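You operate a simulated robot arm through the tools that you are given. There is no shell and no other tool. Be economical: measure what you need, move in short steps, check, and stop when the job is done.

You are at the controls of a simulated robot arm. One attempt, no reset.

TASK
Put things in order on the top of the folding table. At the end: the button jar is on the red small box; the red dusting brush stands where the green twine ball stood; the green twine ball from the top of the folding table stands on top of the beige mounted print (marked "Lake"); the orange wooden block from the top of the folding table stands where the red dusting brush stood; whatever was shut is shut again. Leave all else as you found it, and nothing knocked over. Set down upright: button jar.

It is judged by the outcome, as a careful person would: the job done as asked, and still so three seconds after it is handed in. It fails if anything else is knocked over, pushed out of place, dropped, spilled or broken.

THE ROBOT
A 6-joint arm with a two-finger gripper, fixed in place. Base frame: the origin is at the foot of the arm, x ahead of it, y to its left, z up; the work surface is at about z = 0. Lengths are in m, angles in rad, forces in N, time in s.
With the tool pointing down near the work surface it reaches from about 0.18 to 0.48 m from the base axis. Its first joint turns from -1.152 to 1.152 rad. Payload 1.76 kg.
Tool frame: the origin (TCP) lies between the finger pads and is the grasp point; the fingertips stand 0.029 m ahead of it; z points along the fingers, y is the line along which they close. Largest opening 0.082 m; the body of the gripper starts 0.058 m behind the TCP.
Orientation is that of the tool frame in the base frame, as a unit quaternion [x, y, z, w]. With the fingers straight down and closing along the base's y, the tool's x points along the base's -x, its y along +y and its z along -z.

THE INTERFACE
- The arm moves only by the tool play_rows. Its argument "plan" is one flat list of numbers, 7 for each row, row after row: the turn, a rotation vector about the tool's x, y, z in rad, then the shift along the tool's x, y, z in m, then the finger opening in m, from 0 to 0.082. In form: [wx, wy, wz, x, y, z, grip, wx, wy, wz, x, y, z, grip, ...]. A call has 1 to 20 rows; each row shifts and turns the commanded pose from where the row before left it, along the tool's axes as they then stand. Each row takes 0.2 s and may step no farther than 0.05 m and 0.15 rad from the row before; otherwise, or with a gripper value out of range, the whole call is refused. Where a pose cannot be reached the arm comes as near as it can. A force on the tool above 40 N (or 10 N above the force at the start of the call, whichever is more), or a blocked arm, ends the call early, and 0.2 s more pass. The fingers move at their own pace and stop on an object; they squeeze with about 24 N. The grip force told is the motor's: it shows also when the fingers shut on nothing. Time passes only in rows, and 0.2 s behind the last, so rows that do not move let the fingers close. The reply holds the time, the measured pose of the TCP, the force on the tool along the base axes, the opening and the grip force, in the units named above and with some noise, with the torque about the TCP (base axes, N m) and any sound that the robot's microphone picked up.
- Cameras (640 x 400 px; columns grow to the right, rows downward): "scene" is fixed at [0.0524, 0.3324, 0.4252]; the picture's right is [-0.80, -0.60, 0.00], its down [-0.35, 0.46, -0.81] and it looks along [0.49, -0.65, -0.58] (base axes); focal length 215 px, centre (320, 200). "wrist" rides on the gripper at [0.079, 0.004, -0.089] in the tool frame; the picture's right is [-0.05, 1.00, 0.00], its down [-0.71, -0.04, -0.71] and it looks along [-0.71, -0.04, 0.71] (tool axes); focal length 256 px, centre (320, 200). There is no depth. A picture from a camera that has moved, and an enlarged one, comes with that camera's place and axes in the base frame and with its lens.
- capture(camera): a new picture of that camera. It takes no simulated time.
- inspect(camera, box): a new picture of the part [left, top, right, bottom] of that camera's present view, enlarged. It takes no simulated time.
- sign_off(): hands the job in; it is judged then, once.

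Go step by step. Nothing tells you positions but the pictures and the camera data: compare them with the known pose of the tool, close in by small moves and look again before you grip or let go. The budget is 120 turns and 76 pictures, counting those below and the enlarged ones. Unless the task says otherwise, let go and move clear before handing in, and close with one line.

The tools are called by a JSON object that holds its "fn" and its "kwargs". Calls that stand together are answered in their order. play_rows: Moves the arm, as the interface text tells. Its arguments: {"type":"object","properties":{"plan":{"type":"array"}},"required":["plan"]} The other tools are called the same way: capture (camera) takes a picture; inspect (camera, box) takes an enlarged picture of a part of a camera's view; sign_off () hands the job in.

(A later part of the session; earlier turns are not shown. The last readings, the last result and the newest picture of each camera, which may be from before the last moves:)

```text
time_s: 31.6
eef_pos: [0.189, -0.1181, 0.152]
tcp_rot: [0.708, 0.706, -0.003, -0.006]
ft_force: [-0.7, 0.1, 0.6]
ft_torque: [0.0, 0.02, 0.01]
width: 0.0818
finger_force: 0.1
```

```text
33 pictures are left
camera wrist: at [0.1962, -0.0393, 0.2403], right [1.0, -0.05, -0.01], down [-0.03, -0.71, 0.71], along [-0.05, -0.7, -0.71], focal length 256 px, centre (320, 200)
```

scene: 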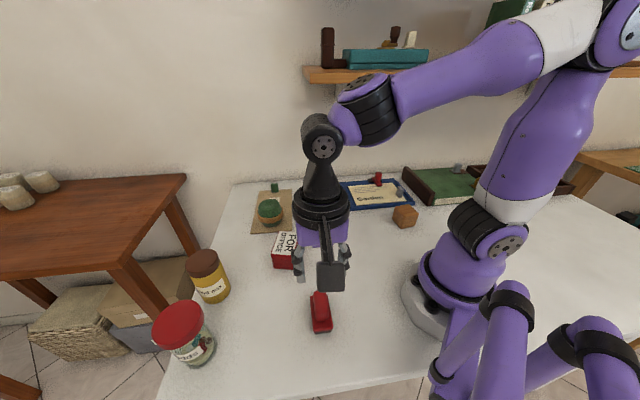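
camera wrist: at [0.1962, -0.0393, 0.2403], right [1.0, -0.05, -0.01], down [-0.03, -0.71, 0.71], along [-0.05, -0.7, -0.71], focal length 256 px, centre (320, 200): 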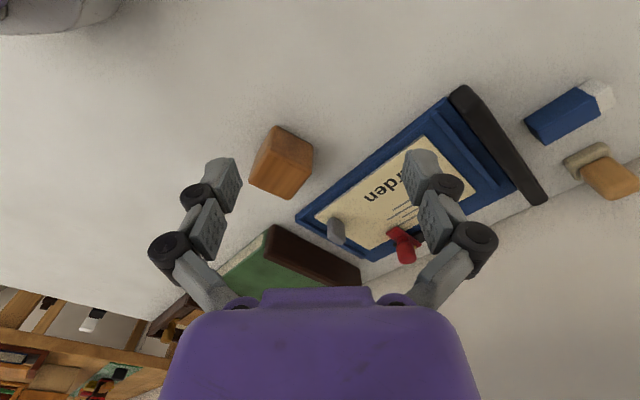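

{"fn": "inspect", "kwargs": {"camera": "wrist", "box": [220, 110, 348, 210]}}

{"fn": "inspect", "kwargs": {"camera": "scene", "box": [370, 190, 440, 240]}}

```text
4.00 times, centred on (284, 160) of wrist
camera zoom: at [0.1962, -0.0393, 0.2403], right [1.0, -0.05, -0.01], down [-0.03, -0.71, 0.71], along [-0.05, -0.7, -0.71], focal length 1024 px, centre (464, 360)
```

zoom: 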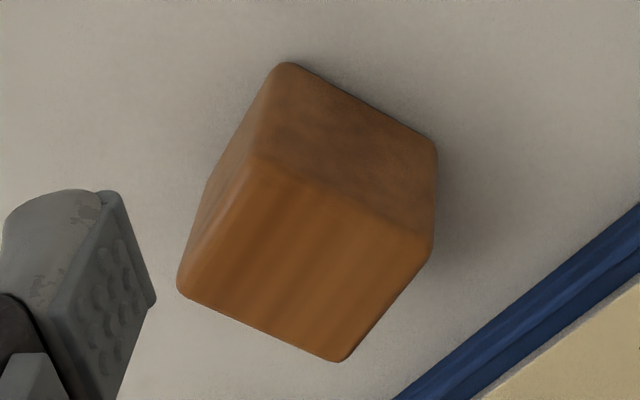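

```text
8.00 times, centred on (405, 215) of scene
camera zoom: at [0.0524, 0.3323, 0.4252], right [-0.8, -0.6, 0.0], down [-0.35, 0.46, -0.81], along [0.49, -0.65, -0.58], focal length 1717 px, centre (-360, 80)
```

zoom: 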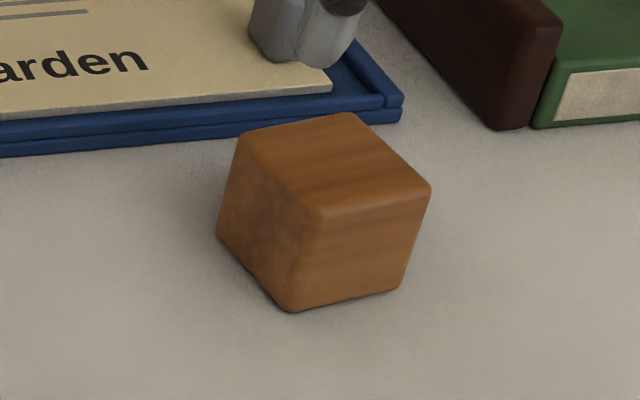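

The block is a ~0.0465 m cube centred near (0.1445, -0.199), turned about -36°. I'll line the gripper up with its faces and come down to just above it.

{"fn": "play_rows", "kwargs": {"plan": [0, 0, 0.1254, 0, 0, 0, 0.082, 0, 0, 0.1254, 0, 0, 0, 0.082, 0, 0, 0.1254, 0, 0, 0, 0.082, 0, 0, 0.1254, 0, 0, 0, 0.082, 0, 0, 0.1254, 0, 0, 0, 0.082, 0, 0, 0, -0.0459, 0.0058, 0, 0.082, 0, 0, 0, -0.0459, 0.0058, 0, 0.082, 0, 0, 0, 0, 0, 0.031, 0.082, 0, 0, 0, 0, 0, 0.026, 0.082, 0, 0, 0, 0, 0, 0, 0.082]}}

{"fn": "capture", "kwargs": {"camera": "wrist"}}

```text
time_s: 33.8
eef_pos: [0.1462, -0.2017, 0.0947]
tcp_rot: [0.891, 0.454, -0.004, -0.004]
ft_force: [0.5, -0.4, -1.1]
ft_torque: [0.0, 0.02, 0.0]
width: 0.082
finger_force: 0.1
```

```text
30 pictures are left
camera wrist: at [0.1986, -0.1396, 0.1829], right [0.78, -0.63, -0.01], down [-0.44, -0.55, 0.71], along [-0.45, -0.55, -0.7], focal length 256 px, centre (320, 200)
```

wrist: 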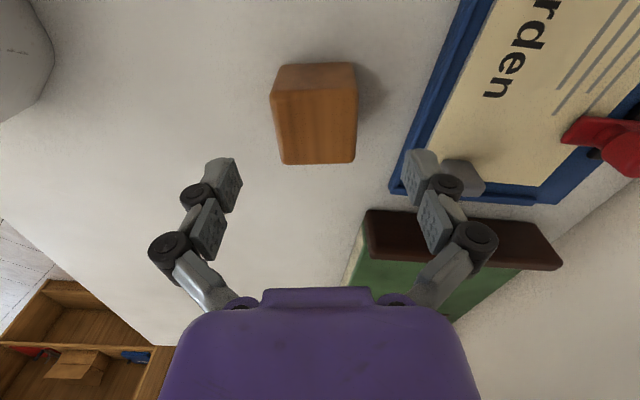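

Well aligned. Descending and gripping the block.

{"fn": "play_rows", "kwargs": {"plan": [0, 0, 0, 0.002, 0, 0.03, 0.082, 0, 0, 0, 0, 0, 0.024, 0.082, 0, 0, 0, 0, 0, 0, 0.06, 0, 0, 0, 0, 0, 0, 0.03, 0, 0, 0, 0, 0, 0, 0.03]}}

{"fn": "capture", "kwargs": {"camera": "wrist"}}

```text
time_s: 35.0
eef_pos: [0.1472, -0.1988, 0.0404]
tcp_rot: [0.891, 0.453, -0.005, -0.004]
ft_force: [-1.0, -1.0, 5.7]
ft_torque: [-0.05, -0.05, -0.02]
width: 0.0493
finger_force: 24.2
```

```text
29 pictures are left
camera wrist: at [0.1991, -0.1368, 0.1286], right [0.78, -0.63, -0.01], down [-0.44, -0.55, 0.71], along [-0.45, -0.55, -0.7], focal length 256 px, centre (320, 200)
```

wrist: 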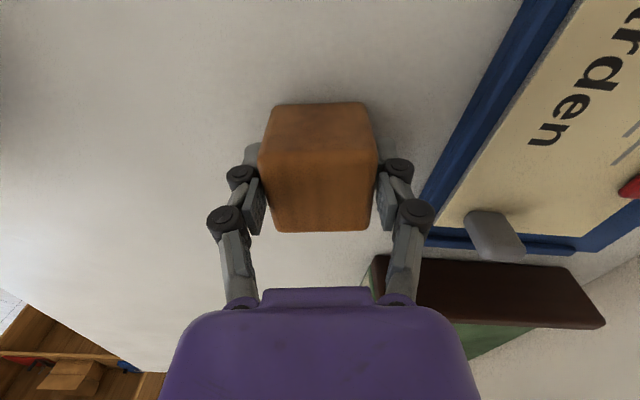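

It's gripped. I'll lift, turn to match the brush's direction, and carry it around the shelf to near the brush's old spot.

{"fn": "play_rows", "kwargs": {"plan": [0, 0, 0, 0, 0, -0.035, 0.03, 0, 0, 0, 0, 0, -0.03, 0.03, 0, 0, 0.079, 0, 0, 0, 0.03, 0, 0, 0.079, 0, 0, 0, 0.03, 0, 0, 0, 0.0393, -0.0028, 0, 0.03, 0, 0, 0, 0.0393, -0.0028, 0, 0.03, 0, 0, 0, 0.0393, -0.0028, 0, 0.03, 0, 0, 0, 0.0393, -0.0028, 0, 0.03, 0, 0, 0, 0, 0, 0, 0.03]}}

{"fn": "capture", "kwargs": {"camera": "scene"}}

```text
time_s: 37.0
eef_pos: [0.251, -0.0785, 0.1033]
tcp_rot: [0.924, 0.383, -0.005, -0.004]
ft_force: [0.1, -0.1, -1.2]
ft_torque: [0.01, 0.03, 0.02]
width: 0.0493
finger_force: 24.0
```

```text
28 pictures are left
```

scene: 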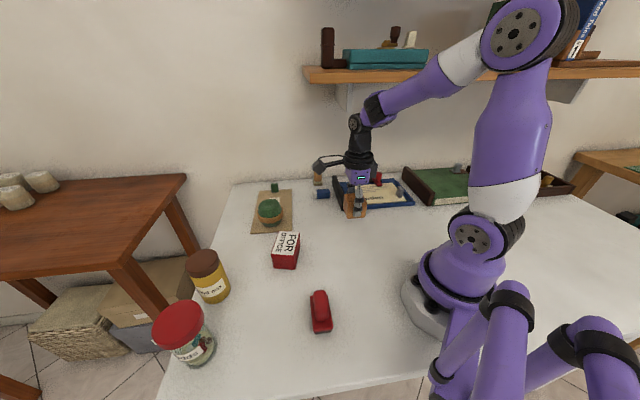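

Clear of the shelf. I'll move over the spot, lower a bit and check.

{"fn": "play_rows", "kwargs": {"plan": [0, 0, 0, 0.03, 0.0329, 0, 0.03, 0, 0, 0, 0.0301, 0.0329, 0, 0.03, 0, 0, 0, 0, 0, 0.04, 0.03, 0, 0, 0, 0, 0, 0, 0.03]}}

{"fn": "inspect", "kwargs": {"camera": "scene", "box": [270, 160, 390, 235]}}

{"fn": "capture", "kwargs": {"camera": "wrist"}}

```text
time_s: 38.0
eef_pos: [0.3403, -0.082, 0.0643]
tcp_rot: [0.924, 0.383, -0.005, -0.004]
ft_force: [-0.1, 0.1, -0.8]
ft_torque: [0.03, 0.0, -0.01]
width: 0.0491
finger_force: 24.3
```

```text
5.33 times, centred on (330, 198) of scene
camera zoom: at [0.0524, 0.3324, 0.4252], right [-0.8, -0.6, 0.0], down [-0.35, 0.46, -0.81], along [0.49, -0.65, -0.58], focal length 1145 px, centre (267, 213)
```

zoom: 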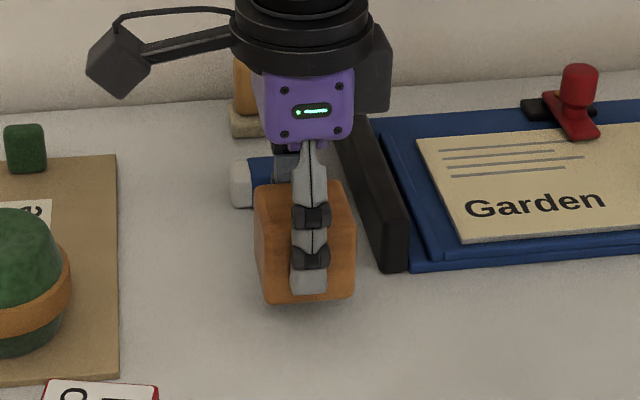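

```text
26 pictures are left
camera wrist: at [0.4014, -0.0282, 0.1509], right [0.67, -0.74, -0.01], down [-0.52, -0.48, 0.71], along [-0.53, -0.47, -0.7], focal length 256 px, centre (320, 200)
```

wrist: 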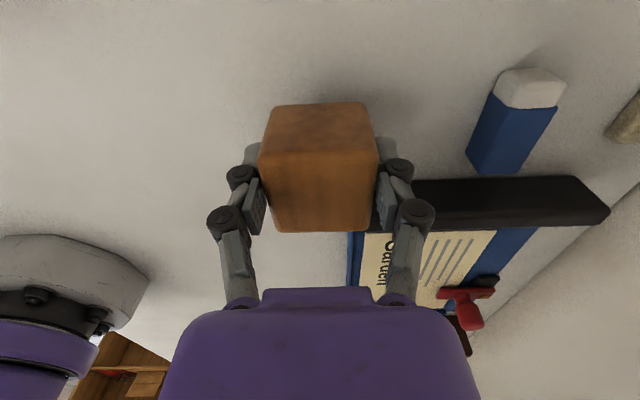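

Position is right. Lowering to contact (expected TCP z≈0.040).

{"fn": "play_rows", "kwargs": {"plan": [0, 0, 0, 0, 0, 0.02, 0.03, 0, 0, 0, 0, 0, 0.003, 0.03, 0, 0, 0, 0, 0, 0.0015, 0.03, 0, 0, 0, 0, 0, 0, 0.03]}}

```text
time_s: 39.0
eef_pos: [0.3397, -0.0823, 0.0418]
tcp_rot: [0.924, 0.383, -0.004, -0.004]
ft_force: [-2.5, 0.3, 9.4]
ft_torque: [0.03, -0.07, 0.0]
width: 0.0492
finger_force: 24.0
```

Contact. Releasing, rising a little, then retreating away from the shelf.

{"fn": "play_rows", "kwargs": {"plan": [0, 0, 0, 0, 0, -0.0007, 0.04, 0, 0, 0, 0, 0, 0, 0.068, 0, 0, 0, 0, 0, 0, 0.068, 0, 0, 0, 0, 0, -0.03, 0.068, 0, 0, 0, 0, 0, -0.035, 0.068, 0, 0, 0, -0.025, -0.039, 0, 0.068, 0, 0, 0, -0.025, -0.039, 0, 0.068, 0, 0, 0, 0, 0, -0.045, 0.068, 0, 0, 0, 0, 0, 0, 0.068]}}

{"fn": "inspect", "kwargs": {"camera": "scene", "box": [270, 160, 390, 235]}}

{"fn": "inspect", "kwargs": {"camera": "scene", "box": [130, 220, 330, 390]}}

```text
time_s: 41.0
eef_pos: [0.253, -0.0602, 0.1525]
tcp_rot: [0.924, 0.382, -0.005, -0.002]
ft_force: [-0.2, -0.6, -0.4]
ft_torque: [0.01, 0.0, -0.01]
width: 0.0679
finger_force: 0.0
```

```text
5.33 times, centred on (330, 198) of scene
camera zoom: at [0.0524, 0.3324, 0.4252], right [-0.8, -0.6, 0.0], down [-0.35, 0.46, -0.81], along [0.49, -0.65, -0.58], focal length 1145 px, centre (267, 213)
```

zoom: 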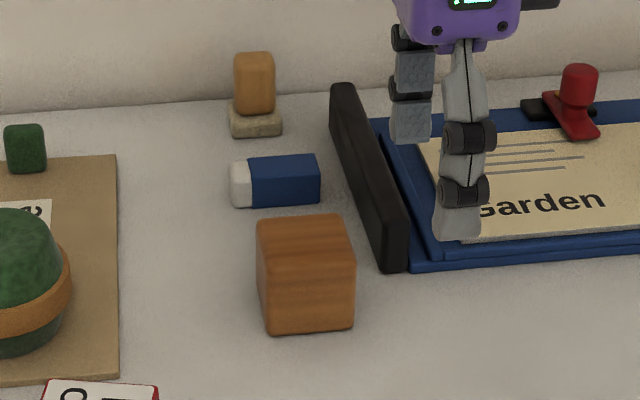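

```text
2.35 times, centred on (230, 305) of scene
camera zoom: at [0.0524, 0.3324, 0.4252], right [-0.8, -0.6, 0.0], down [-0.35, 0.46, -0.81], along [0.49, -0.65, -0.58], focal length 505 px, centre (532, -47)
```

zoom: 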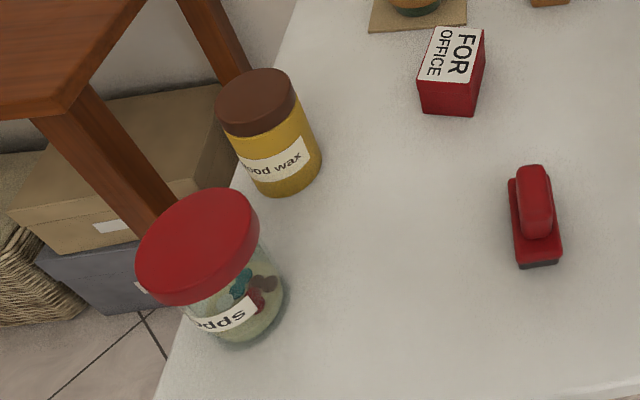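

The block stands where the brush was. Now the jar: its lid is about 0.078 wide, so I need precise measurements. I'll move over with the yaw I'd use to grasp it.

{"fn": "play_rows", "kwargs": {"plan": [0, 0, -0.1428, 0, 0, 0, 0.082, 0, 0, -0.1428, 0, 0, 0, 0.082, 0, 0, -0.1428, 0, 0, 0, 0.082, 0, 0, -0.1428, 0, 0, 0, 0.082, 0, 0, -0.1428, 0, 0, 0, 0.082, 0, 0, -0.1428, 0, 0, 0, 0.082, 0, 0, -0.1428, 0, 0, 0, 0.082, 0, 0, -0.1428, 0, 0, 0, 0.082, 0, 0, -0.1428, 0, 0, 0, 0.082, 0, 0, -0.1428, 0, 0, 0, 0.082, 0, 0, -0.1428, 0, 0, 0, 0.082, 0, 0, 0, 0.0332, 0.0328, -0.0055, 0.082, 0, 0, 0, 0.0332, 0.0328, -0.0055, 0.082, 0, 0, 0, 0.0332, 0.0328, -0.0055, 0.082, 0, 0, 0, 0.0332, 0.0328, -0.0055, 0.082, 0, 0, 0, 0.0332, 0.0328, -0.0055, 0.082, 0, 0, 0, 0.0332, 0.0328, -0.0055, 0.082, 0, 0, 0, 0.0332, 0.0328, -0.0055, 0.082, 0, 0, 0, 0.0332, 0.0328, -0.0055, 0.082, 0, 0, 0, 0.0332, 0.0328, -0.0055, 0.082]}}

{"fn": "capture", "kwargs": {"camera": "wrist"}}

```text
time_s: 45.2
eef_pos: [0.2502, 0.3578, 0.2002]
tcp_rot: [0.383, 0.924, -0.002, -0.008]
ft_force: [0.0, -0.2, -0.1]
ft_torque: [-0.03, -0.01, -0.01]
width: 0.0817
finger_force: 0.0
```

```text
23 pictures are left
camera wrist: at [0.1986, 0.4172, 0.2886], right [0.74, 0.67, -0.01], down [0.48, -0.53, 0.7], along [0.46, -0.53, -0.71], focal length 256 px, centre (320, 200)
```

wrist: 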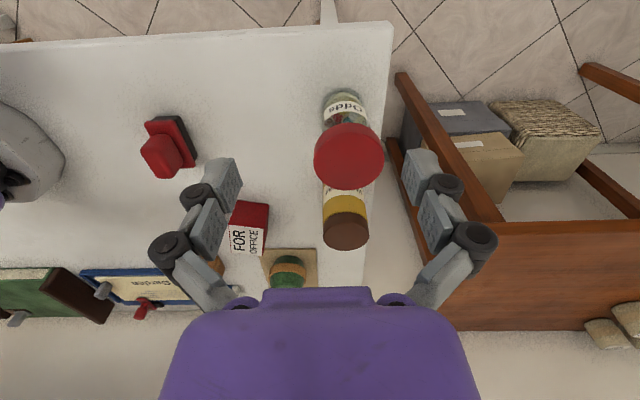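

{"fn": "inspect", "kwargs": {"camera": "wrist", "box": [284, 80, 412, 200]}}

{"fn": "inspect", "kwargs": {"camera": "scene", "box": [140, 280, 240, 380]}}

```text
3.33 times, centred on (348, 140) of wrist
camera zoom: at [0.1986, 0.4172, 0.2886], right [0.74, 0.67, -0.01], down [0.48, -0.53, 0.7], along [0.46, -0.53, -0.71], focal length 853 px, centre (227, 400)
```

zoom: 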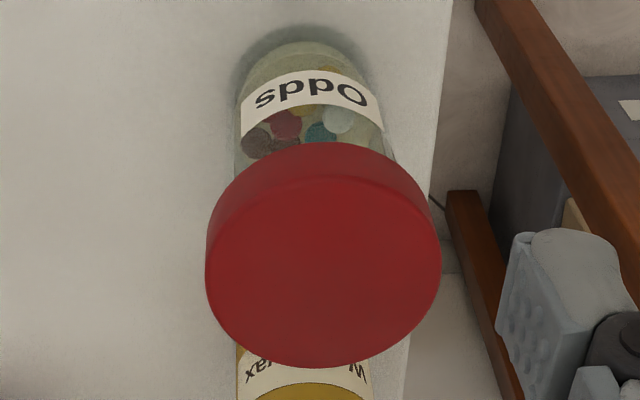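

```text
4.00 times, centred on (190, 330) of scene
camera zoom: at [0.0524, 0.3323, 0.4252], right [-0.8, -0.6, 0.0], down [-0.35, 0.46, -0.81], along [0.49, -0.65, -0.58], focal length 858 px, centre (840, -320)
```

zoom: 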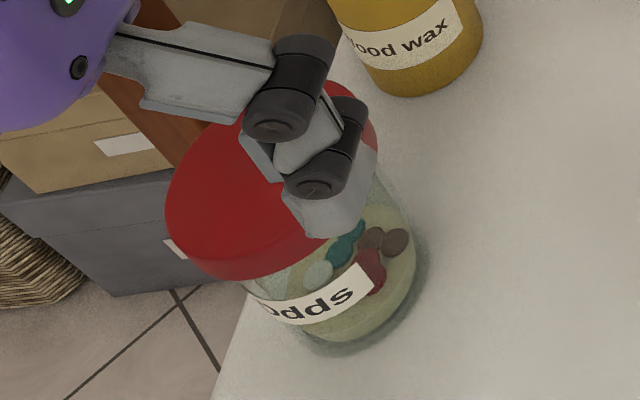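

The lid top is centred at about (0.304, 0.333), z≈0.1025, and about 0.063 wide; my first estimate was inflated by the lens edge. I'll move above it and verify.

{"fn": "play_rows", "kwargs": {"plan": [0, 0, 0, -0.028, 0.0103, 0.02, 0.082, 0, 0, 0, -0.028, 0.0103, 0.02, 0.082, 0, 0, 0, 0, 0, 0.01, 0.082, 0, 0, 0, 0, 0, 0, 0.082]}}

{"fn": "capture", "kwargs": {"camera": "wrist"}}

{"fn": "inspect", "kwargs": {"camera": "scene", "box": [120, 250, 260, 375]}}

```text
time_s: 46.2
eef_pos: [0.3031, 0.3329, 0.1508]
tcp_rot: [0.383, 0.924, 0.0, -0.006]
ft_force: [-0.9, 1.1, -0.6]
ft_torque: [0.01, 0.03, 0.01]
width: 0.0819
finger_force: 0.1
```

```text
20 pictures are left
camera wrist: at [0.2522, 0.3926, 0.2396], right [0.74, 0.67, -0.01], down [0.48, -0.53, 0.7], along [0.46, -0.52, -0.71], focal length 256 px, centre (320, 200)
```

wrist: 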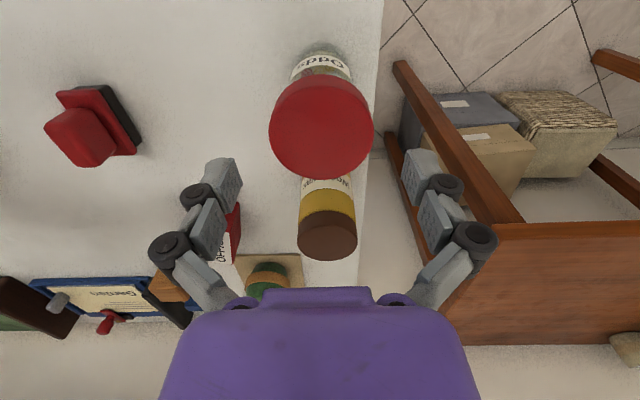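

```text
3.20 times, centred on (190, 312) of scene
camera zoom: at [0.0524, 0.3324, 0.4252], right [-0.8, -0.6, 0.0], down [-0.35, 0.46, -0.81], along [0.49, -0.65, -0.58], focal length 687 px, centre (736, -160)
```

zoom: 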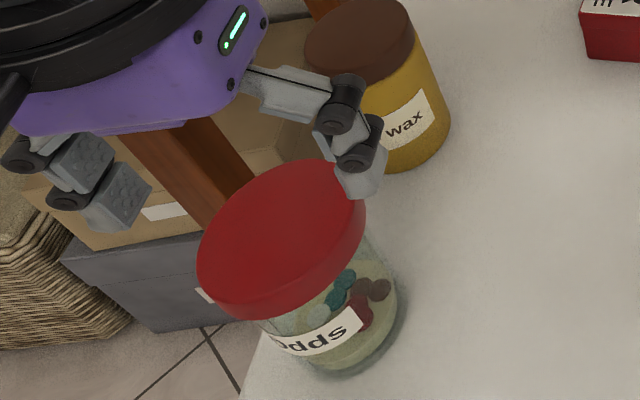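

It's centred to within ~2 mm, and the lid is ~0.062 wide. Descending to grip at lid height.

{"fn": "play_rows", "kwargs": {"plan": [0, 0, 0, 0.001, 0.0015, 0.03, 0.082, 0, 0, 0, 0, 0, 0.027, 0.082, 0, 0, 0, 0, 0, 0, 0.082]}}

{"fn": "capture", "kwargs": {"camera": "wrist"}}

```text
time_s: 47.0
eef_pos: [0.3036, 0.3341, 0.0936]
tcp_rot: [0.383, 0.924, -0.001, -0.006]
ft_force: [-0.2, -0.9, -0.4]
ft_torque: [-0.01, -0.02, -0.02]
width: 0.0821
finger_force: 0.1
```

```text
18 pictures are left
camera wrist: at [0.2521, 0.3944, 0.182], right [0.74, 0.67, -0.01], down [0.48, -0.53, 0.7], along [0.46, -0.52, -0.71], focal length 256 px, centre (320, 200)
```

wrist: 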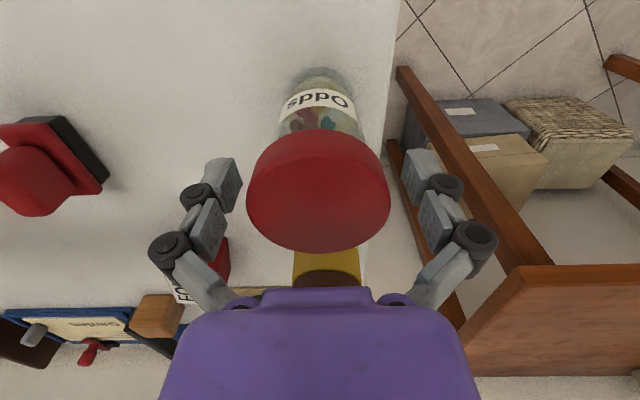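

Lid sits between the pads. Closing.

{"fn": "play_rows", "kwargs": {"plan": [0, 0, 0, 0, 0, 0, 0.07, 0, 0, 0, 0, 0, 0, 0.045, 0, 0, 0, 0, 0, 0, 0.045]}}

```text
time_s: 47.8
eef_pos: [0.303, 0.335, 0.0939]
tcp_rot: [0.383, 0.924, 0.0, -0.006]
ft_force: [-3.0, -1.2, 8.1]
ft_torque: [0.02, -0.01, -0.04]
width: 0.06
finger_force: 24.2
```

Gripped at 0.060. A 1 cm test lift will show whether the whole jar comes along.

{"fn": "play_rows", "kwargs": {"plan": [0, 0, 0, 0, 0, -0.005, 0.04, 0, 0, 0, 0, 0, -0.007, 0.04, 0, 0, 0, 0, 0, 0, 0.04]}}

{"fn": "inspect", "kwargs": {"camera": "scene", "box": [120, 250, 260, 375]}}

{"fn": "inspect", "kwargs": {"camera": "wrist", "box": [220, 40, 420, 180]}}

```text
time_s: 48.6
eef_pos: [0.3029, 0.336, 0.1064]
tcp_rot: [0.383, 0.924, -0.001, -0.006]
ft_force: [-0.1, 0.1, -1.8]
ft_torque: [-0.02, 0.01, 0.0]
width: 0.0598
finger_force: 23.9
```

```text
3.20 times, centred on (190, 312) of scene
camera zoom: at [0.0524, 0.3324, 0.4252], right [-0.8, -0.6, 0.0], down [-0.35, 0.46, -0.81], along [0.49, -0.65, -0.58], focal length 687 px, centre (736, -160)
```

zoom: 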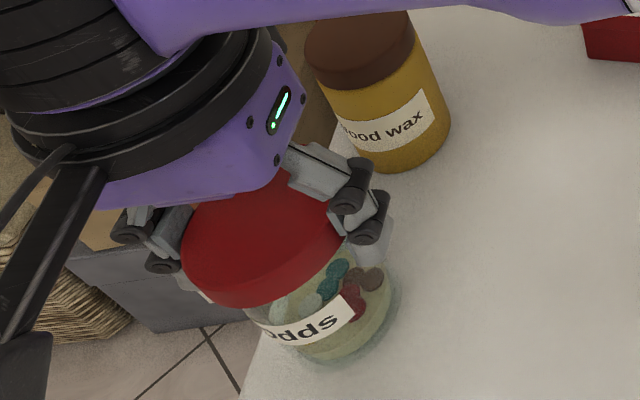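

```text
2.86 times, centred on (320, 110) of wrist
camera zoom: at [0.2521, 0.3943, 0.1954], right [0.74, 0.67, -0.01], down [0.48, -0.53, 0.7], along [0.46, -0.52, -0.71], focal length 731 px, centre (320, 457)
```

zoom: 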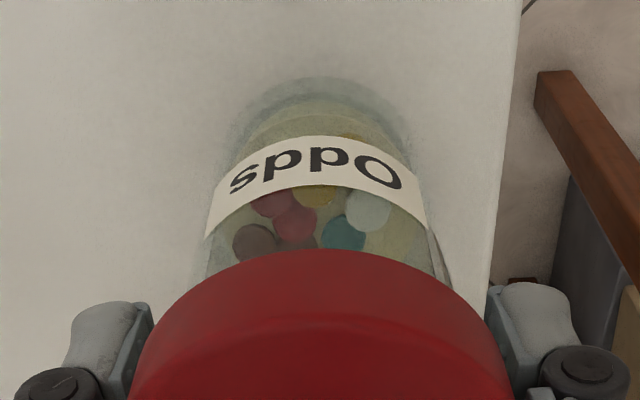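

The whole jar lifts together. The box top is about z=0.051, centred near (0.329, 0.097). I'll carry the jar there, high enough to clear the wax jar.

{"fn": "play_rows", "kwargs": {"plan": [0, 0, 0, 0, 0, -0.0315, 0.04, 0, 0, 0, 0, 0, -0.0315, 0.04, 0, 0, 0, 0, 0, -0.0315, 0.04, 0, 0, 0, -0.0243, -0.0304, 0, 0.04, 0, 0, 0, -0.0243, -0.0304, 0, 0.04, 0, 0, 0, -0.0243, -0.0304, 0, 0.04, 0, 0, 0, -0.0382, -0.0198, 0, 0.04, 0, 0, 0, -0.0382, -0.0198, 0, 0.04, 0, 0, 0, -0.0382, -0.0198, 0, 0.04, 0, 0, 0, 0, 0, 0, 0.04]}}

{"fn": "capture", "kwargs": {"camera": "wrist"}}

{"fn": "capture", "kwargs": {"camera": "scene"}}

```text
time_s: 50.8
eef_pos: [0.3385, 0.0908, 0.2154]
tcp_rot: [0.382, 0.924, -0.002, -0.008]
ft_force: [0.1, -0.7, -1.1]
ft_torque: [-0.04, -0.03, 0.02]
width: 0.0596
finger_force: 24.0
out of reach, approached as far as the arm can: row 3, 6, 7, 9
```

```text
15 pictures are left
camera wrist: at [0.2882, 0.1521, 0.3049], right [0.74, 0.67, -0.01], down [0.48, -0.53, 0.7], along [0.46, -0.52, -0.72], focal length 256 px, centre (320, 200)
```

wrist: 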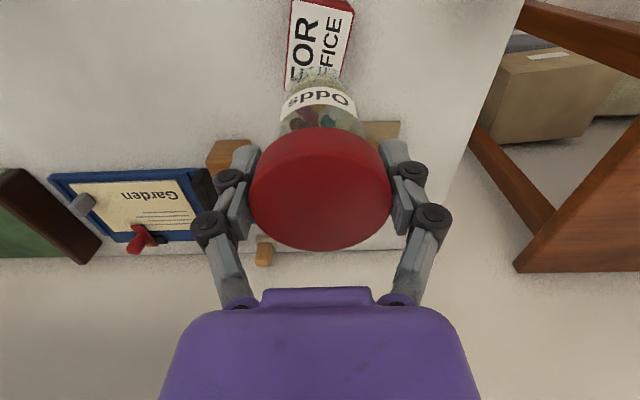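

```text
14 pictures are left
```

scene: 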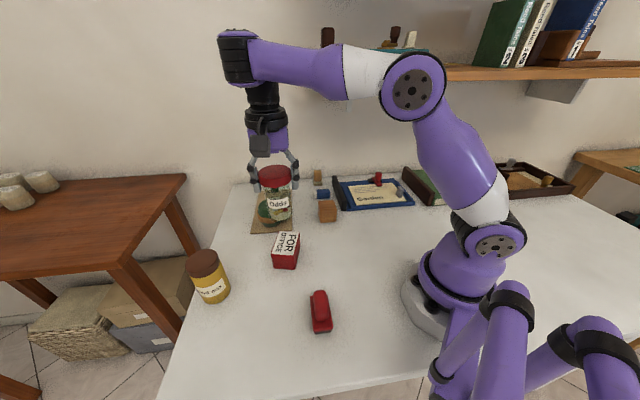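

I'm slightly past the box centre at (0.3285, 0.0985). I'll correct and lower to just above the box.

{"fn": "play_rows", "kwargs": {"plan": [0, 0, 0, 0.01, -0.0016, 0, 0.04, 0, 0, 0, 0, 0, 0.03, 0.04, 0, 0, 0, 0, 0, 0.025, 0.04, 0, 0, 0, 0, 0, 0, 0.04, 0, 0, 0, 0, 0, 0, 0.04]}}

{"fn": "inspect", "kwargs": {"camera": "scene", "box": [230, 190, 350, 280]}}

{"fn": "capture", "kwargs": {"camera": "wrist"}}

```text
time_s: 52.0
eef_pos: [0.3601, 0.1096, 0.1934]
tcp_rot: [0.383, 0.924, -0.002, -0.008]
ft_force: [-0.3, -0.4, -0.3]
ft_torque: [0.0, -0.02, 0.02]
width: 0.0596
finger_force: 23.9
out of reach, approached as far as the arm can: row 1, 2, 3
```

```text
4.44 times, centred on (290, 235) of scene
camera zoom: at [0.0524, 0.3324, 0.4252], right [-0.8, -0.6, 0.0], down [-0.35, 0.46, -0.81], along [0.49, -0.65, -0.58], focal length 954 px, centre (453, 44)
```

zoom: 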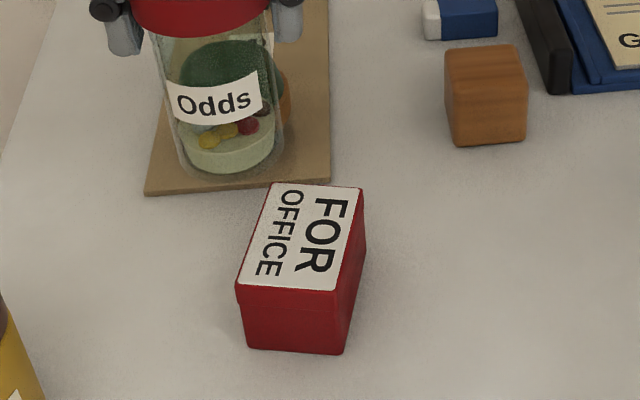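

```text
12 pictures are left
camera wrist: at [0.3091, 0.1687, 0.2816], right [0.74, 0.67, -0.01], down [0.48, -0.53, 0.7], along [0.46, -0.52, -0.72], focal length 256 px, centre (320, 200)
```

wrist: 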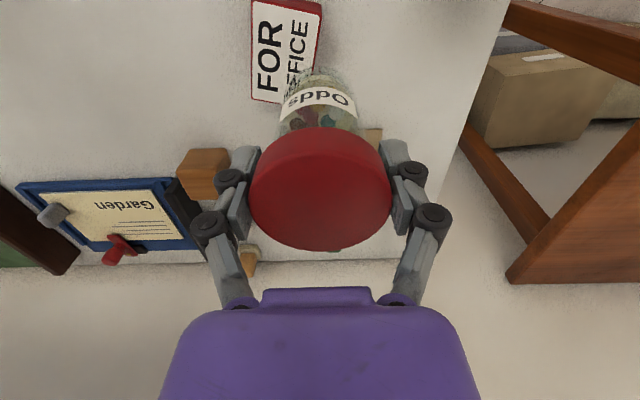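

The IK went partly out of reach and the tool is off to the side, though still well above everything. I'll hold for a moment to see where it settles.

{"fn": "play_rows", "kwargs": {"plan": [0, 0, 0, 0, 0, 0, 0.04, 0, 0, 0, 0, 0, 0, 0.04]}}

```text
time_s: 52.6
eef_pos: [0.3591, 0.109, 0.1934]
tcp_rot: [0.383, 0.924, -0.002, -0.008]
ft_force: [0.4, -1.0, -0.3]
ft_torque: [0.0, 0.04, 0.02]
width: 0.0598
finger_force: 23.6
```

It's stable at (0.359, 0.109, 0.193). I'll correct in small steps.

{"fn": "play_rows", "kwargs": {"plan": [0, 0, 0, 0.0057, -0.0148, 0, 0.04, 0, 0, 0, 0.0056, -0.0149, 0, 0.04, 0, 0, 0, 0, 0, 0.01, 0.04, 0, 0, 0, 0, 0, 0, 0.04]}}

```text
time_s: 53.6
eef_pos: [0.3504, 0.1015, 0.2043]
tcp_rot: [0.383, 0.924, -0.002, -0.007]
ft_force: [-0.6, 0.1, -0.8]
ft_torque: [0.0, 0.0, -0.01]
width: 0.0595
finger_force: 24.0
out of reach, approached as far as the arm can: row 1, 2, 3
```

The arm looks to be in an awkward wrist configuration. I'll take one look at it before moving further.

{"fn": "capture", "kwargs": {"camera": "scene"}}

```text
11 pictures are left
```

scene: 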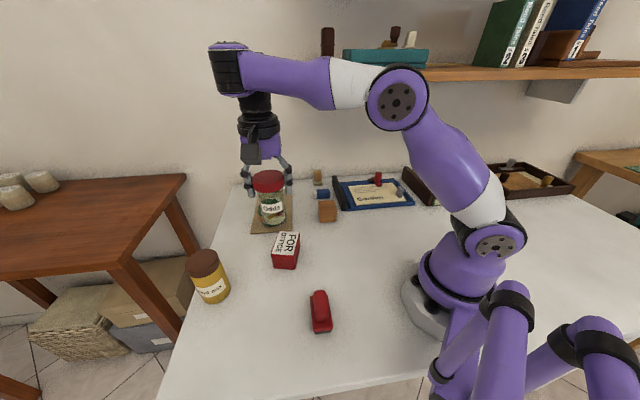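

The wrist has flipped into its other configuration (the forearm reaches past the hand), which cannot get low enough at the box. The safe course is to set the jar back where it stood, unflip with an empty hand and regrasp. I'll carry it back in checked steps.

{"fn": "play_rows", "kwargs": {"plan": [0, 0, 0, 0.0331, 0.022, 0, 0.04, 0, 0, 0, 0.0331, 0.022, 0, 0.04, 0, 0, 0, 0.0331, 0.022, 0, 0.04, 0, 0, 0, 0, 0, 0, 0.04]}}

```text
time_s: 54.6
eef_pos: [0.3233, 0.2187, 0.2037]
tcp_rot: [0.382, 0.924, -0.001, -0.006]
ft_force: [-0.3, 0.4, -1.1]
ft_torque: [-0.01, -0.04, 0.0]
width: 0.0598
finger_force: 24.2
```

{"fn": "play_rows", "kwargs": {"plan": [0, 0, 0, 0.0322, 0.0226, 0.005, 0.04, 0, 0, 0, 0.0322, 0.0226, 0.015, 0.04, 0, 0, 0, 0.0322, 0.0226, 0.015, 0.04, 0, 0, 0, 0, 0, 0.025, 0.04, 0, 0, 0, 0, 0, 0, 0.04]}}

{"fn": "capture", "kwargs": {"camera": "scene"}}

```text
time_s: 55.8
eef_pos: [0.302, 0.3368, 0.1465]
tcp_rot: [0.383, 0.924, 0.0, -0.006]
ft_force: [0.7, 0.9, -1.0]
ft_torque: [0.01, -0.01, -0.01]
width: 0.0596
finger_force: 24.7
```

```text
10 pictures are left
```

scene: 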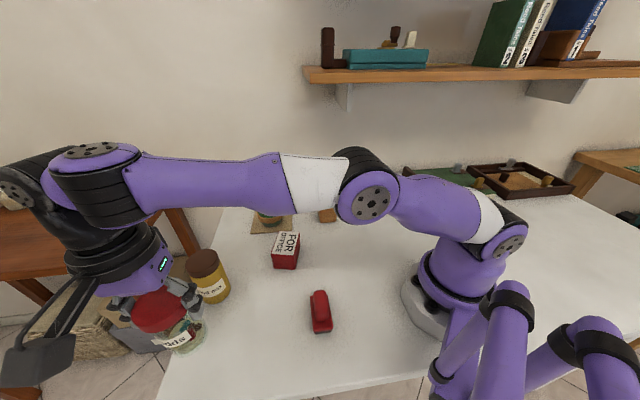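

The configuration changed when I lifted too high at long reach. I'll set the jar down at its old spot, where the low pose was reachable before.

{"fn": "play_rows", "kwargs": {"plan": [0, 0, 0, 0, -0.001, 0.025, 0.04, 0, 0, 0, 0, 0, 0.022, 0.04, 0, 0, 0, 0, 0, 0.004, 0.04, 0, 0, 0, 0, 0, 0, 0.04]}}

{"fn": "capture", "kwargs": {"camera": "scene"}}

```text
time_s: 56.8
eef_pos: [0.3037, 0.3341, 0.0953]
tcp_rot: [0.383, 0.924, 0.0, -0.006]
ft_force: [1.1, 0.2, -1.7]
ft_torque: [0.02, -0.01, -0.01]
width: 0.06
finger_force: 24.2
```

```text
9 pictures are left
```

scene: 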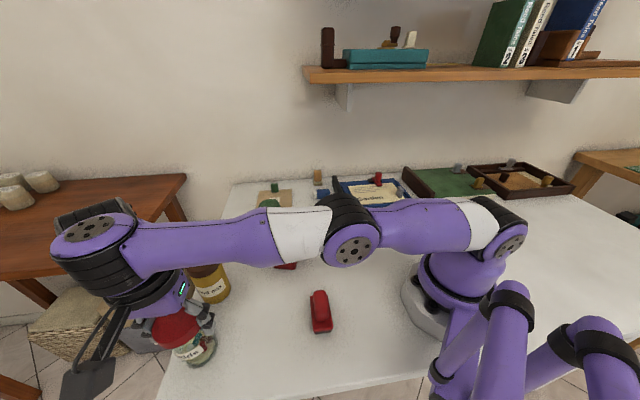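

The jar is at table level at its old spot. I'll lower the last millimetre, release and rise slightly.

{"fn": "play_rows", "kwargs": {"plan": [0, 0, 0, 0, 0, 0.0015, 0.04, 0, 0, 0, 0, 0, 0, 0.04]}}

```text
time_s: 57.4
eef_pos: [0.3033, 0.3336, 0.0936]
tcp_rot: [0.383, 0.924, 0.0, -0.006]
ft_force: [-1.0, -2.4, 8.0]
ft_torque: [-0.13, -0.13, -0.01]
width: 0.0599
finger_force: 24.0
```

{"fn": "play_rows", "kwargs": {"plan": [0, 0, 0, 0, 0, 0, 0.082, 0, 0, 0, 0, 0, 0, 0.082, 0, 0, 0, 0, 0, -0.03, 0.082, 0, 0, 0, 0, 0, -0.03, 0.082, 0, 0, 0, 0, -0.03, -0.02, 0.082, 0, 0, 0, 0, -0.035, -0.02, 0.082, 0, 0, 0, 0, 0, 0, 0.082]}}

{"fn": "capture", "kwargs": {"camera": "wrist"}}

```text
time_s: 59.0
eef_pos: [0.2583, 0.287, 0.1946]
tcp_rot: [0.382, 0.924, -0.002, -0.006]
ft_force: [-0.6, -0.3, 0.6]
ft_torque: [-0.02, -0.02, 0.01]
width: 0.0819
finger_force: 0.0
```

```text
8 pictures are left
camera wrist: at [0.2083, 0.3467, 0.2828], right [0.74, 0.67, -0.01], down [0.48, -0.53, 0.7], along [0.46, -0.52, -0.71], focal length 256 px, centre (320, 200)
```

wrist: 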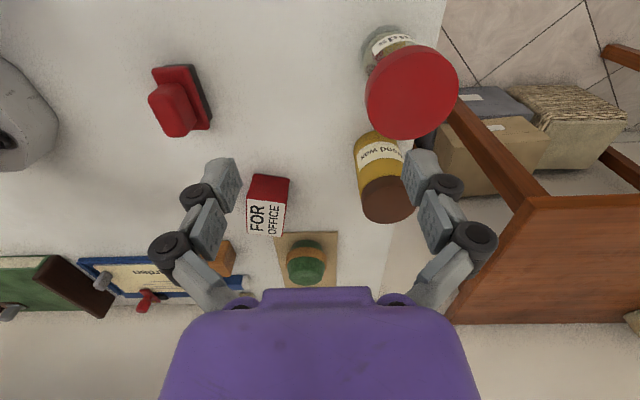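

The jar stands safely. I'll rotate the tool to the arm's natural yaw (camera toward the base) and test moving inward and down with the empty hand.

{"fn": "play_rows", "kwargs": {"plan": [0, 0, -0.147, 0, 0, 0, 0.082, 0, 0, -0.147, 0, 0, 0, 0.082, 0, 0, -0.147, 0, 0, 0, 0.082, 0, 0, -0.147, 0, 0, 0, 0.082, 0, 0, -0.147, 0, 0, 0, 0.082, 0, 0, -0.147, 0, 0, 0, 0.082, 0, 0, -0.147, 0, 0, 0, 0.082, 0, 0, -0.147, 0, 0, 0, 0.082, 0, 0, -0.147, 0, 0, 0, 0.082, 0, 0, -0.147, 0, 0, 0, 0.082, 0, 0, -0.147, 0, 0, 0, 0.082, 0, 0, 0, 0.03, 0, 0, 0.082, 0, 0, 0, 0.03, 0, 0.01, 0.082, 0, 0, 0, 0, 0, 0.01, 0.082, 0, 0, 0, 0, 0, 0, 0.082]}}

```text
time_s: 62.2
eef_pos: [0.2397, 0.2665, 0.2112]
tcp_rot: [-0.403, 0.915, 0.003, -0.006]
ft_force: [-0.6, 0.2, 0.6]
ft_torque: [0.02, 0.02, 0.0]
width: 0.0819
finger_force: 0.1
out of reach, approached as far as the arm can: row 12, 13, 14
```

Still constrained regardless of yaw, so I'll probe with the empty hand: tilt the tips outward and see if the arm can then come inward.

{"fn": "play_rows", "kwargs": {"plan": [0, -0.14, 0, 0, 0, 0, 0.082, 0, -0.14, 0, 0, 0, 0, 0.082, 0, -0.14, 0, 0, 0, 0, 0.082, 0, 0, 0, 0.03, 0, 0, 0.082, 0, 0, 0, 0.03, 0, 0, 0.082, 0, 0, 0, 0, 0, 0, 0.082]}}

{"fn": "capture", "kwargs": {"camera": "scene"}}

```text
time_s: 63.6
eef_pos: [0.2812, 0.316, 0.2992]
tcp_rot: [-0.393, 0.896, 0.088, 0.185]
ft_force: [0.1, -0.2, 0.1]
ft_torque: [0.0, 0.0, -0.01]
width: 0.0821
finger_force: 0.1
out of reach, approached as far as the arm can: row 1, 2, 3, 4, 5
```

```text
7 pictures are left
```

scene: 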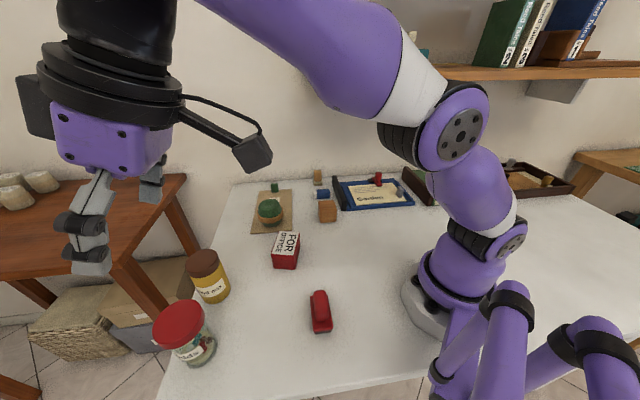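

Interpretation: near full extension the two wrist roll axes line up, and the wrist turned around. I'll undo the tilt and move to a visible open area to see the wrist's state.

{"fn": "play_rows", "kwargs": {"plan": [0, 0.14, 0, 0, 0, 0, 0.082, 0, 0.14, 0, 0, 0, 0, 0.082, 0, 0.14, 0, 0, 0, 0, 0.082, 0, 0, 0, 0.01446, -0.0334, 0.0124, 0.082, 0, 0, 0, 0.01446, -0.0334, 0.0124, 0.082, 0, 0, 0, 0.01446, -0.0334, 0.0124, 0.082, 0, 0, 0, 0.01446, -0.0334, 0.0124, 0.082, 0, 0, 0, 0.01446, -0.0334, 0.0124, 0.082, 0, 0, 0, 0.01446, -0.0334, 0.0124, 0.082, 0, 0, 0, 0.01446, -0.0334, 0.0124, 0.082, 0, 0, 0, 0.01446, -0.0334, 0.0124, 0.082, 0, 0, 0, 0, 0, 0, 0.082]}}

```text
time_s: 66.2
eef_pos: [0.4201, 0.0708, 0.1748]
tcp_rot: [-0.406, 0.91, 0.051, 0.064]
ft_force: [0.3, 0.4, 0.2]
ft_torque: [0.01, 0.02, -0.02]
width: 0.0821
finger_force: 0.0
out of reach, approached as far as the arm can: row 1, 2, 3, 8, 9
```

{"fn": "inspect", "kwargs": {"camera": "scene", "box": [160, 0, 480, 200]}}

```text
2.00 times, centred on (320, 100) of scene
camera zoom: at [0.0524, 0.3323, 0.4252], right [-0.8, -0.6, 0.0], down [-0.35, 0.46, -0.81], along [0.49, -0.65, -0.58], focal length 429 px, centre (320, 400)
```

zoom: 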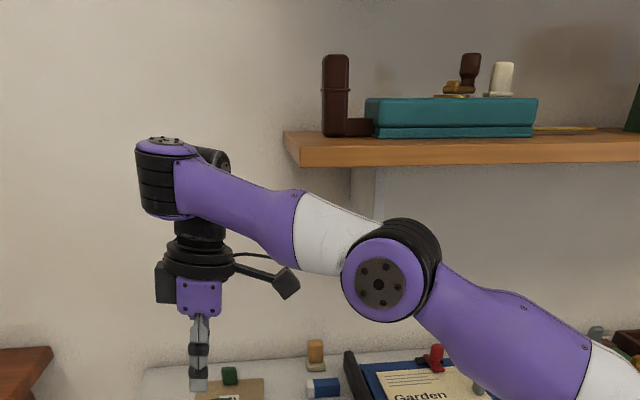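

Now it's clear: the wrist's J4 has the hand hooked back inboard of the forearm end. Pushing outward to full reach, above all objects, should swing it back out.

{"fn": "play_rows", "kwargs": {"plan": [0, 0.14, 0, 0, 0, 0, 0.082, 0, 0, 0, -0.0235, -0.0185, 0, 0.082, 0, 0, 0, -0.0235, -0.0185, 0, 0.082, 0, 0, 0, -0.0235, -0.0185, 0, 0.082, 0, 0, 0, 0, 0, 0, 0.082]}}

```text
time_s: 67.4
eef_pos: [0.4472, 0.0657, 0.1707]
tcp_rot: [-0.409, 0.912, 0.022, -0.002]
ft_force: [0.0, -0.4, -0.5]
ft_torque: [0.02, 0.02, -0.01]
width: 0.082
finger_force: 0.1
out of reach, approached as far as the arm can: row 2, 3, 4
```

Stuck at the limit, but the geometry suggests a cleaner way. I'll go back to open space, tilt the hand inboard and swing the tilt direction round the right side to outboard, which forces J4 to turn.

{"fn": "play_rows", "kwargs": {"plan": [0, 0, 0, 0.021, 0.02, -0.0163, 0.082, 0, 0, 0, 0.021, 0.02, -0.0163, 0.082, 0, 0, 0, 0.021, 0.02, -0.0163, 0.082, -0.0868, 0.1099, 0, 0, 0, 0, 0.082, -0.0868, 0.1099, 0, 0, 0, 0, 0.082, -0.0868, 0.1099, 0, 0, 0, 0, 0.082, 0, 0, 0, 0, 0, 0, 0.082]}}

```text
time_s: 69.0
eef_pos: [0.3427, 0.056, 0.2037]
tcp_rot: [-0.402, 0.89, 0.073, -0.203]
ft_force: [0.3, 0.0, -0.6]
ft_torque: [0.0, 0.01, 0.01]
width: 0.0819
finger_force: 0.0
out of reach, approached as far as the arm can: row 6
```

Tilt achieved. Now swinging the tilt round via the right.

{"fn": "play_rows", "kwargs": {"plan": [0.1146, 0.0643, 0.0273, 0, 0, 0, 0.082, 0.1288, 0.0258, 0.0273, 0, 0, 0, 0.082, 0.1306, -0.0154, 0.0273, 0, 0, 0, 0.082, 0.1193, -0.0549, 0.0273, 0, 0, 0, 0.082, 0.0966, -0.0891, 0.0273, 0, 0, 0, 0.082, 0, 0, 0, 0, 0, 0, 0.082]}}

{"fn": "inspect", "kwargs": {"camera": "scene", "box": [160, 0, 480, 200]}}

```text
time_s: 70.4
eef_pos: [0.3574, 0.0654, 0.2189]
tcp_rot: [-0.404, 0.894, -0.186, -0.048]
ft_force: [0.4, -0.3, 0.0]
ft_torque: [0.06, 0.01, 0.0]
width: 0.0819
finger_force: 0.0
out of reach, approached as far as the arm can: row 5
```

```text
2.00 times, centred on (320, 100) of scene
camera zoom: at [0.0524, 0.3324, 0.4252], right [-0.8, -0.6, 0.0], down [-0.35, 0.46, -0.81], along [0.49, -0.65, -0.58], focal length 429 px, centre (320, 400)
```

zoom: 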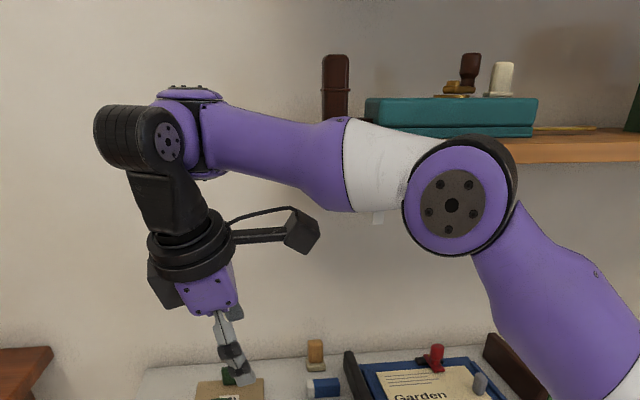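

The wrist has swung out (J5 is now outboard). I'll take out the tilt while moving inward.

{"fn": "play_rows", "kwargs": {"plan": [-0.1099, -0.0868, 0, 0, 0, 0, 0.082, -0.1099, -0.0868, 0, 0, 0, 0, 0.082, -0.1099, -0.0868, 0, 0, 0, 0, 0.082, 0, 0, 0, 0.0235, 0.0186, 0, 0.082, 0, 0, 0, 0.0235, 0.0186, 0, 0.082, 0, 0, 0, 0, 0, 0, 0.082]}}

```text
time_s: 71.8
eef_pos: [0.3119, 0.0566, 0.2407]
tcp_rot: [-0.41, 0.912, 0.016, 0.003]
ft_force: [-0.2, -0.3, 0.1]
ft_torque: [-0.01, 0.0, 0.03]
width: 0.0819
finger_force: 0.1
out of reach, approached as far as the arm can: row 4, 5
```

The wrist is sitting at its singular point. I'll now cross straight through it: tilt left, then swing the tilt to outboard, remove it, and test moving inward.

{"fn": "play_rows", "kwargs": {"plan": [-0.1099, -0.0868, 0, 0, 0, 0, 0.082, -0.1099, -0.0868, 0, 0, 0, 0, 0.082, -0.1099, -0.0868, 0, 0, 0, 0, 0.082, 0, 0, 0, 0, 0, 0, 0.082]}}

{"fn": "inspect", "kwargs": {"camera": "scene", "box": [160, 0, 480, 200]}}

```text
time_s: 72.8
eef_pos: [0.2993, 0.0611, 0.2152]
tcp_rot: [-0.4, 0.889, 0.217, 0.055]
ft_force: [-0.8, 0.2, 0.2]
ft_torque: [-0.01, 0.0, -0.02]
width: 0.082
finger_force: 0.0
out of reach, approached as far as the arm can: row 1, 2, 3
```

```text
2.00 times, centred on (320, 100) of scene
camera zoom: at [0.0524, 0.3324, 0.4252], right [-0.8, -0.6, 0.0], down [-0.35, 0.46, -0.81], along [0.49, -0.65, -0.58], focal length 429 px, centre (320, 400)
```

zoom: 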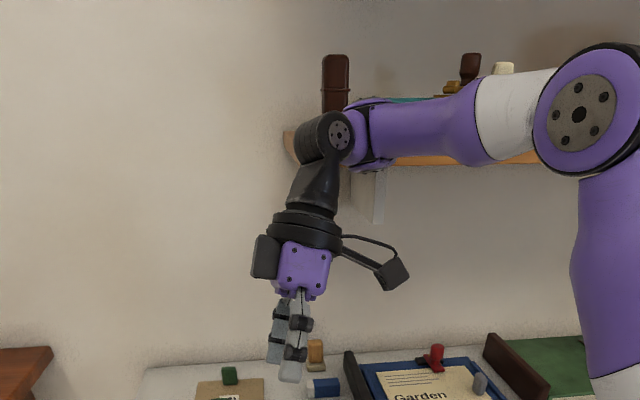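

The wrist is back in its normal form with the ball outboard. I'll remove the tilt while moving lower and inward.

{"fn": "play_rows", "kwargs": {"plan": [0.055, 0.0434, 0, 0.012, 0.01, 0.03, 0.082, 0.055, 0.0434, 0, 0.012, 0.01, 0.03, 0.082, 0.0733, 0.0579, 0, 0, 0, 0, 0.082, 0.0733, 0.0579, 0, 0, 0, 0, 0.082, 0.0733, 0.0579, 0, 0, 0, 0, 0.082, 0, 0, 0, 0, 0, 0, 0.082]}}

```text
time_s: 74.2
eef_pos: [0.2639, 0.0801, 0.1606]
tcp_rot: [-0.411, 0.911, 0.015, 0.003]
ft_force: [0.1, -0.3, -0.1]
ft_torque: [0.01, 0.0, -0.02]
width: 0.0821
finger_force: 0.1
```

Normal reach is restored. I'll line up on the jar's bearing at short radius, then approach strictly radially so the wrist doesn't turn again.

{"fn": "play_rows", "kwargs": {"plan": [0.027, 0.021, 0, -0.023, 0.0354, 0, 0.082, 0, 0, 0, -0.023, 0.0354, 0, 0.082, 0, 0, 0, -0.023, 0.0354, 0, 0.082, 0, 0, 0, -0.023, 0.0354, 0, 0.082, 0, 0, 0, 0, 0, 0, 0.082]}}

```text
time_s: 75.4
eef_pos: [0.2195, 0.2454, 0.1603]
tcp_rot: [-0.411, 0.911, -0.001, -0.002]
ft_force: [-0.2, 1.0, -0.4]
ft_torque: [0.03, 0.02, -0.02]
width: 0.082
finger_force: 0.0
```

{"fn": "play_rows", "kwargs": {"plan": [0, 0, 0, -0.0307, 0, 0.003, 0.082, 0, 0, 0, -0.0307, 0, 0.003, 0.082, 0, 0, 0, -0.0307, 0, 0.003, 0.082, 0, 0, 0, -0.0308, -0.0005, 0.003, 0.082, 0, 0, 0, 0, 0, 0, 0.082]}}

{"fn": "capture", "kwargs": {"camera": "wrist"}}

```text
time_s: 76.6
eef_pos: [0.2996, 0.3348, 0.1468]
tcp_rot: [-0.412, 0.911, -0.001, -0.001]
ft_force: [-0.3, -0.6, -0.1]
ft_torque: [0.0, 0.01, -0.02]
width: 0.0819
finger_force: 0.1
```

```text
3 pictures are left
camera wrist: at [0.245, 0.2782, 0.2353], right [-0.71, 0.7, 0.0], down [0.5, 0.51, 0.7], along [0.49, 0.5, -0.71], focal length 256 px, centre (320, 200)
```

wrist: 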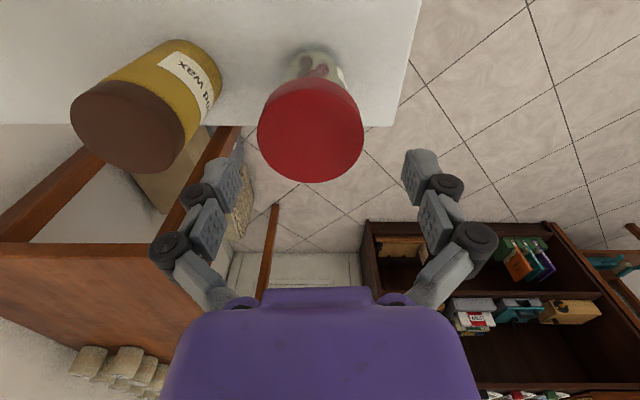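

The lid lies about 7 mm to the wax-jar side of the gripper centre. I'll shift, descend and close; the finger keeps over 2 cm from the wax jar.

{"fn": "play_rows", "kwargs": {"plan": [0, 0, 0, -0.001, -0.007, 0, 0.082, 0, 0, 0, 0, 0, 0.028, 0.082, 0, 0, 0, 0, 0, 0.024, 0.082, 0, 0, 0, 0, 0, 0, 0.082, 0, 0, 0, 0, 0, 0, 0.068, 0, 0, 0, 0, 0, 0, 0.04, 0, 0, 0, 0, 0, 0, 0.04]}}

```text
time_s: 78.2
eef_pos: [0.3058, 0.3309, 0.097]
tcp_rot: [-0.411, 0.911, -0.001, 0.001]
ft_force: [-2.6, 0.7, 10.1]
ft_torque: [0.02, 0.06, -0.02]
width: 0.0576
finger_force: 23.6
```

Gripped. Lifting slightly, then coming straight back radially, staying low.

{"fn": "play_rows", "kwargs": {"plan": [0, 0, 0, 0, 0, -0.01, 0.04, 0, 0, 0, 0, 0, -0.01, 0.04, 0, 0, 0, 0, 0, 0, 0.04]}}

```text
time_s: 79.0
eef_pos: [0.306, 0.3301, 0.1177]
tcp_rot: [-0.411, 0.912, -0.001, -0.001]
ft_force: [-0.1, -0.5, -0.7]
ft_torque: [-0.01, 0.0, 0.02]
width: 0.0575
finger_force: 24.5
```

{"fn": "play_rows", "kwargs": {"plan": [0, 0, 0, 0.03, 0, -0.01, 0.04, 0, 0, 0, 0.03, 0, -0.012, 0.04, 0, 0, 0, 0.03, 0, -0.013, 0.04, 0, 0, 0, 0.03, 0, -0.013, 0.04, 0, 0, 0, 0, 0, 0, 0.04]}}

{"fn": "capture", "kwargs": {"camera": "scene"}}

```text
time_s: 80.2
eef_pos: [0.2295, 0.2394, 0.1637]
tcp_rot: [-0.411, 0.912, -0.002, -0.002]
ft_force: [0.2, -0.3, -0.5]
ft_torque: [0.01, 0.01, 0.0]
width: 0.0572
finger_force: 23.6
```

```text
2 pictures are left
```

scene: 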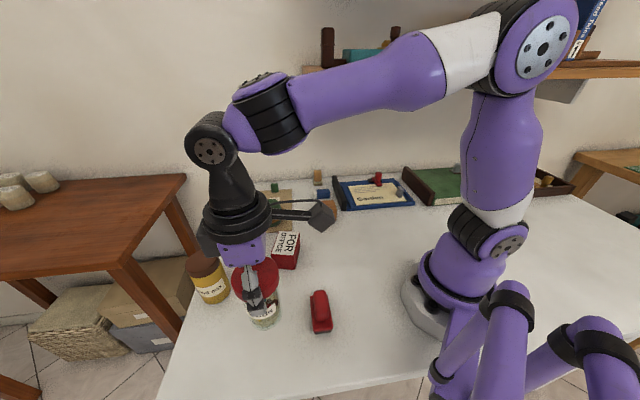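

Jar held securely, wrist in its normal form. Moving over the box centre (0.3285, 0.0985).

{"fn": "play_rows", "kwargs": {"plan": [0, 0, 0, 0.00975, -0.042, -0.005, 0.04, 0, 0, 0, 0.00975, -0.042, -0.005, 0.04, 0, 0, 0, 0.00975, -0.042, 0, 0.04, 0, 0, 0, 0.00975, -0.042, 0, 0.04, 0, 0, 0, 0, 0, 0, 0.04]}}

```text
time_s: 81.4
eef_pos: [0.3284, 0.1011, 0.1752]
tcp_rot: [-0.412, 0.911, -0.002, -0.001]
ft_force: [0.5, -0.2, -0.8]
ft_torque: [-0.01, 0.03, 0.01]
width: 0.0571
finger_force: 23.8
```

{"fn": "play_rows", "kwargs": {"plan": [0, 0, 0, 0.001, -0.001, 0.012, 0.04, 0, 0, 0, 0.0008, -0.0008, 0.011, 0.04, 0, 0, 0, 0, 0, 0, 0.04]}}

{"fn": "inspect", "kwargs": {"camera": "scene", "box": [230, 190, 350, 280]}}

```text
time_s: 82.2
eef_pos: [0.3259, 0.0979, 0.1536]
tcp_rot: [-0.41, 0.912, -0.001, -0.001]
ft_force: [0.2, -0.1, -0.8]
ft_torque: [0.01, 0.01, -0.01]
width: 0.0572
finger_force: 23.9
```

```text
4.44 times, centred on (290, 235) of scene
camera zoom: at [0.0524, 0.3324, 0.4252], right [-0.8, -0.6, 0.0], down [-0.35, 0.46, -0.81], along [0.49, -0.65, -0.58], focal length 954 px, centre (453, 44)
```

zoom: 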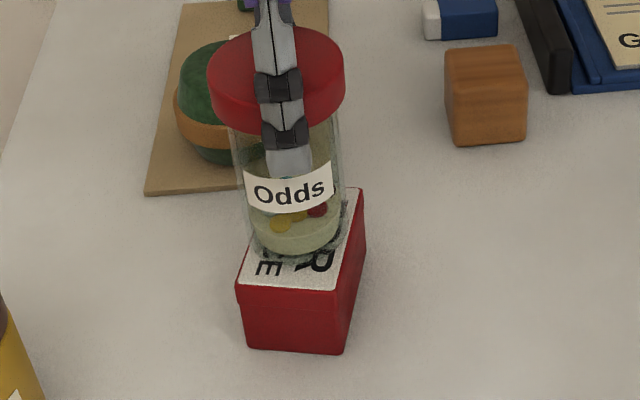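

The jar is over the box, with its base a few mm toward the near edge. I'll correct 3 mm and lower gently.

{"fn": "play_rows", "kwargs": {"plan": [0, 0, 0, 0.0019, -0.0024, 0.002, 0.04, 0, 0, 0, 0, 0, 0.002, 0.04, 0, 0, 0, 0, 0, 0, 0.04]}}

```text
time_s: 83.0
eef_pos: [0.3279, 0.0956, 0.1494]
tcp_rot: [-0.411, 0.912, -0.002, -0.001]
ft_force: [-1.6, -1.4, 10.8]
ft_torque: [-0.06, 0.15, -0.03]
width: 0.0574
finger_force: 24.4
```

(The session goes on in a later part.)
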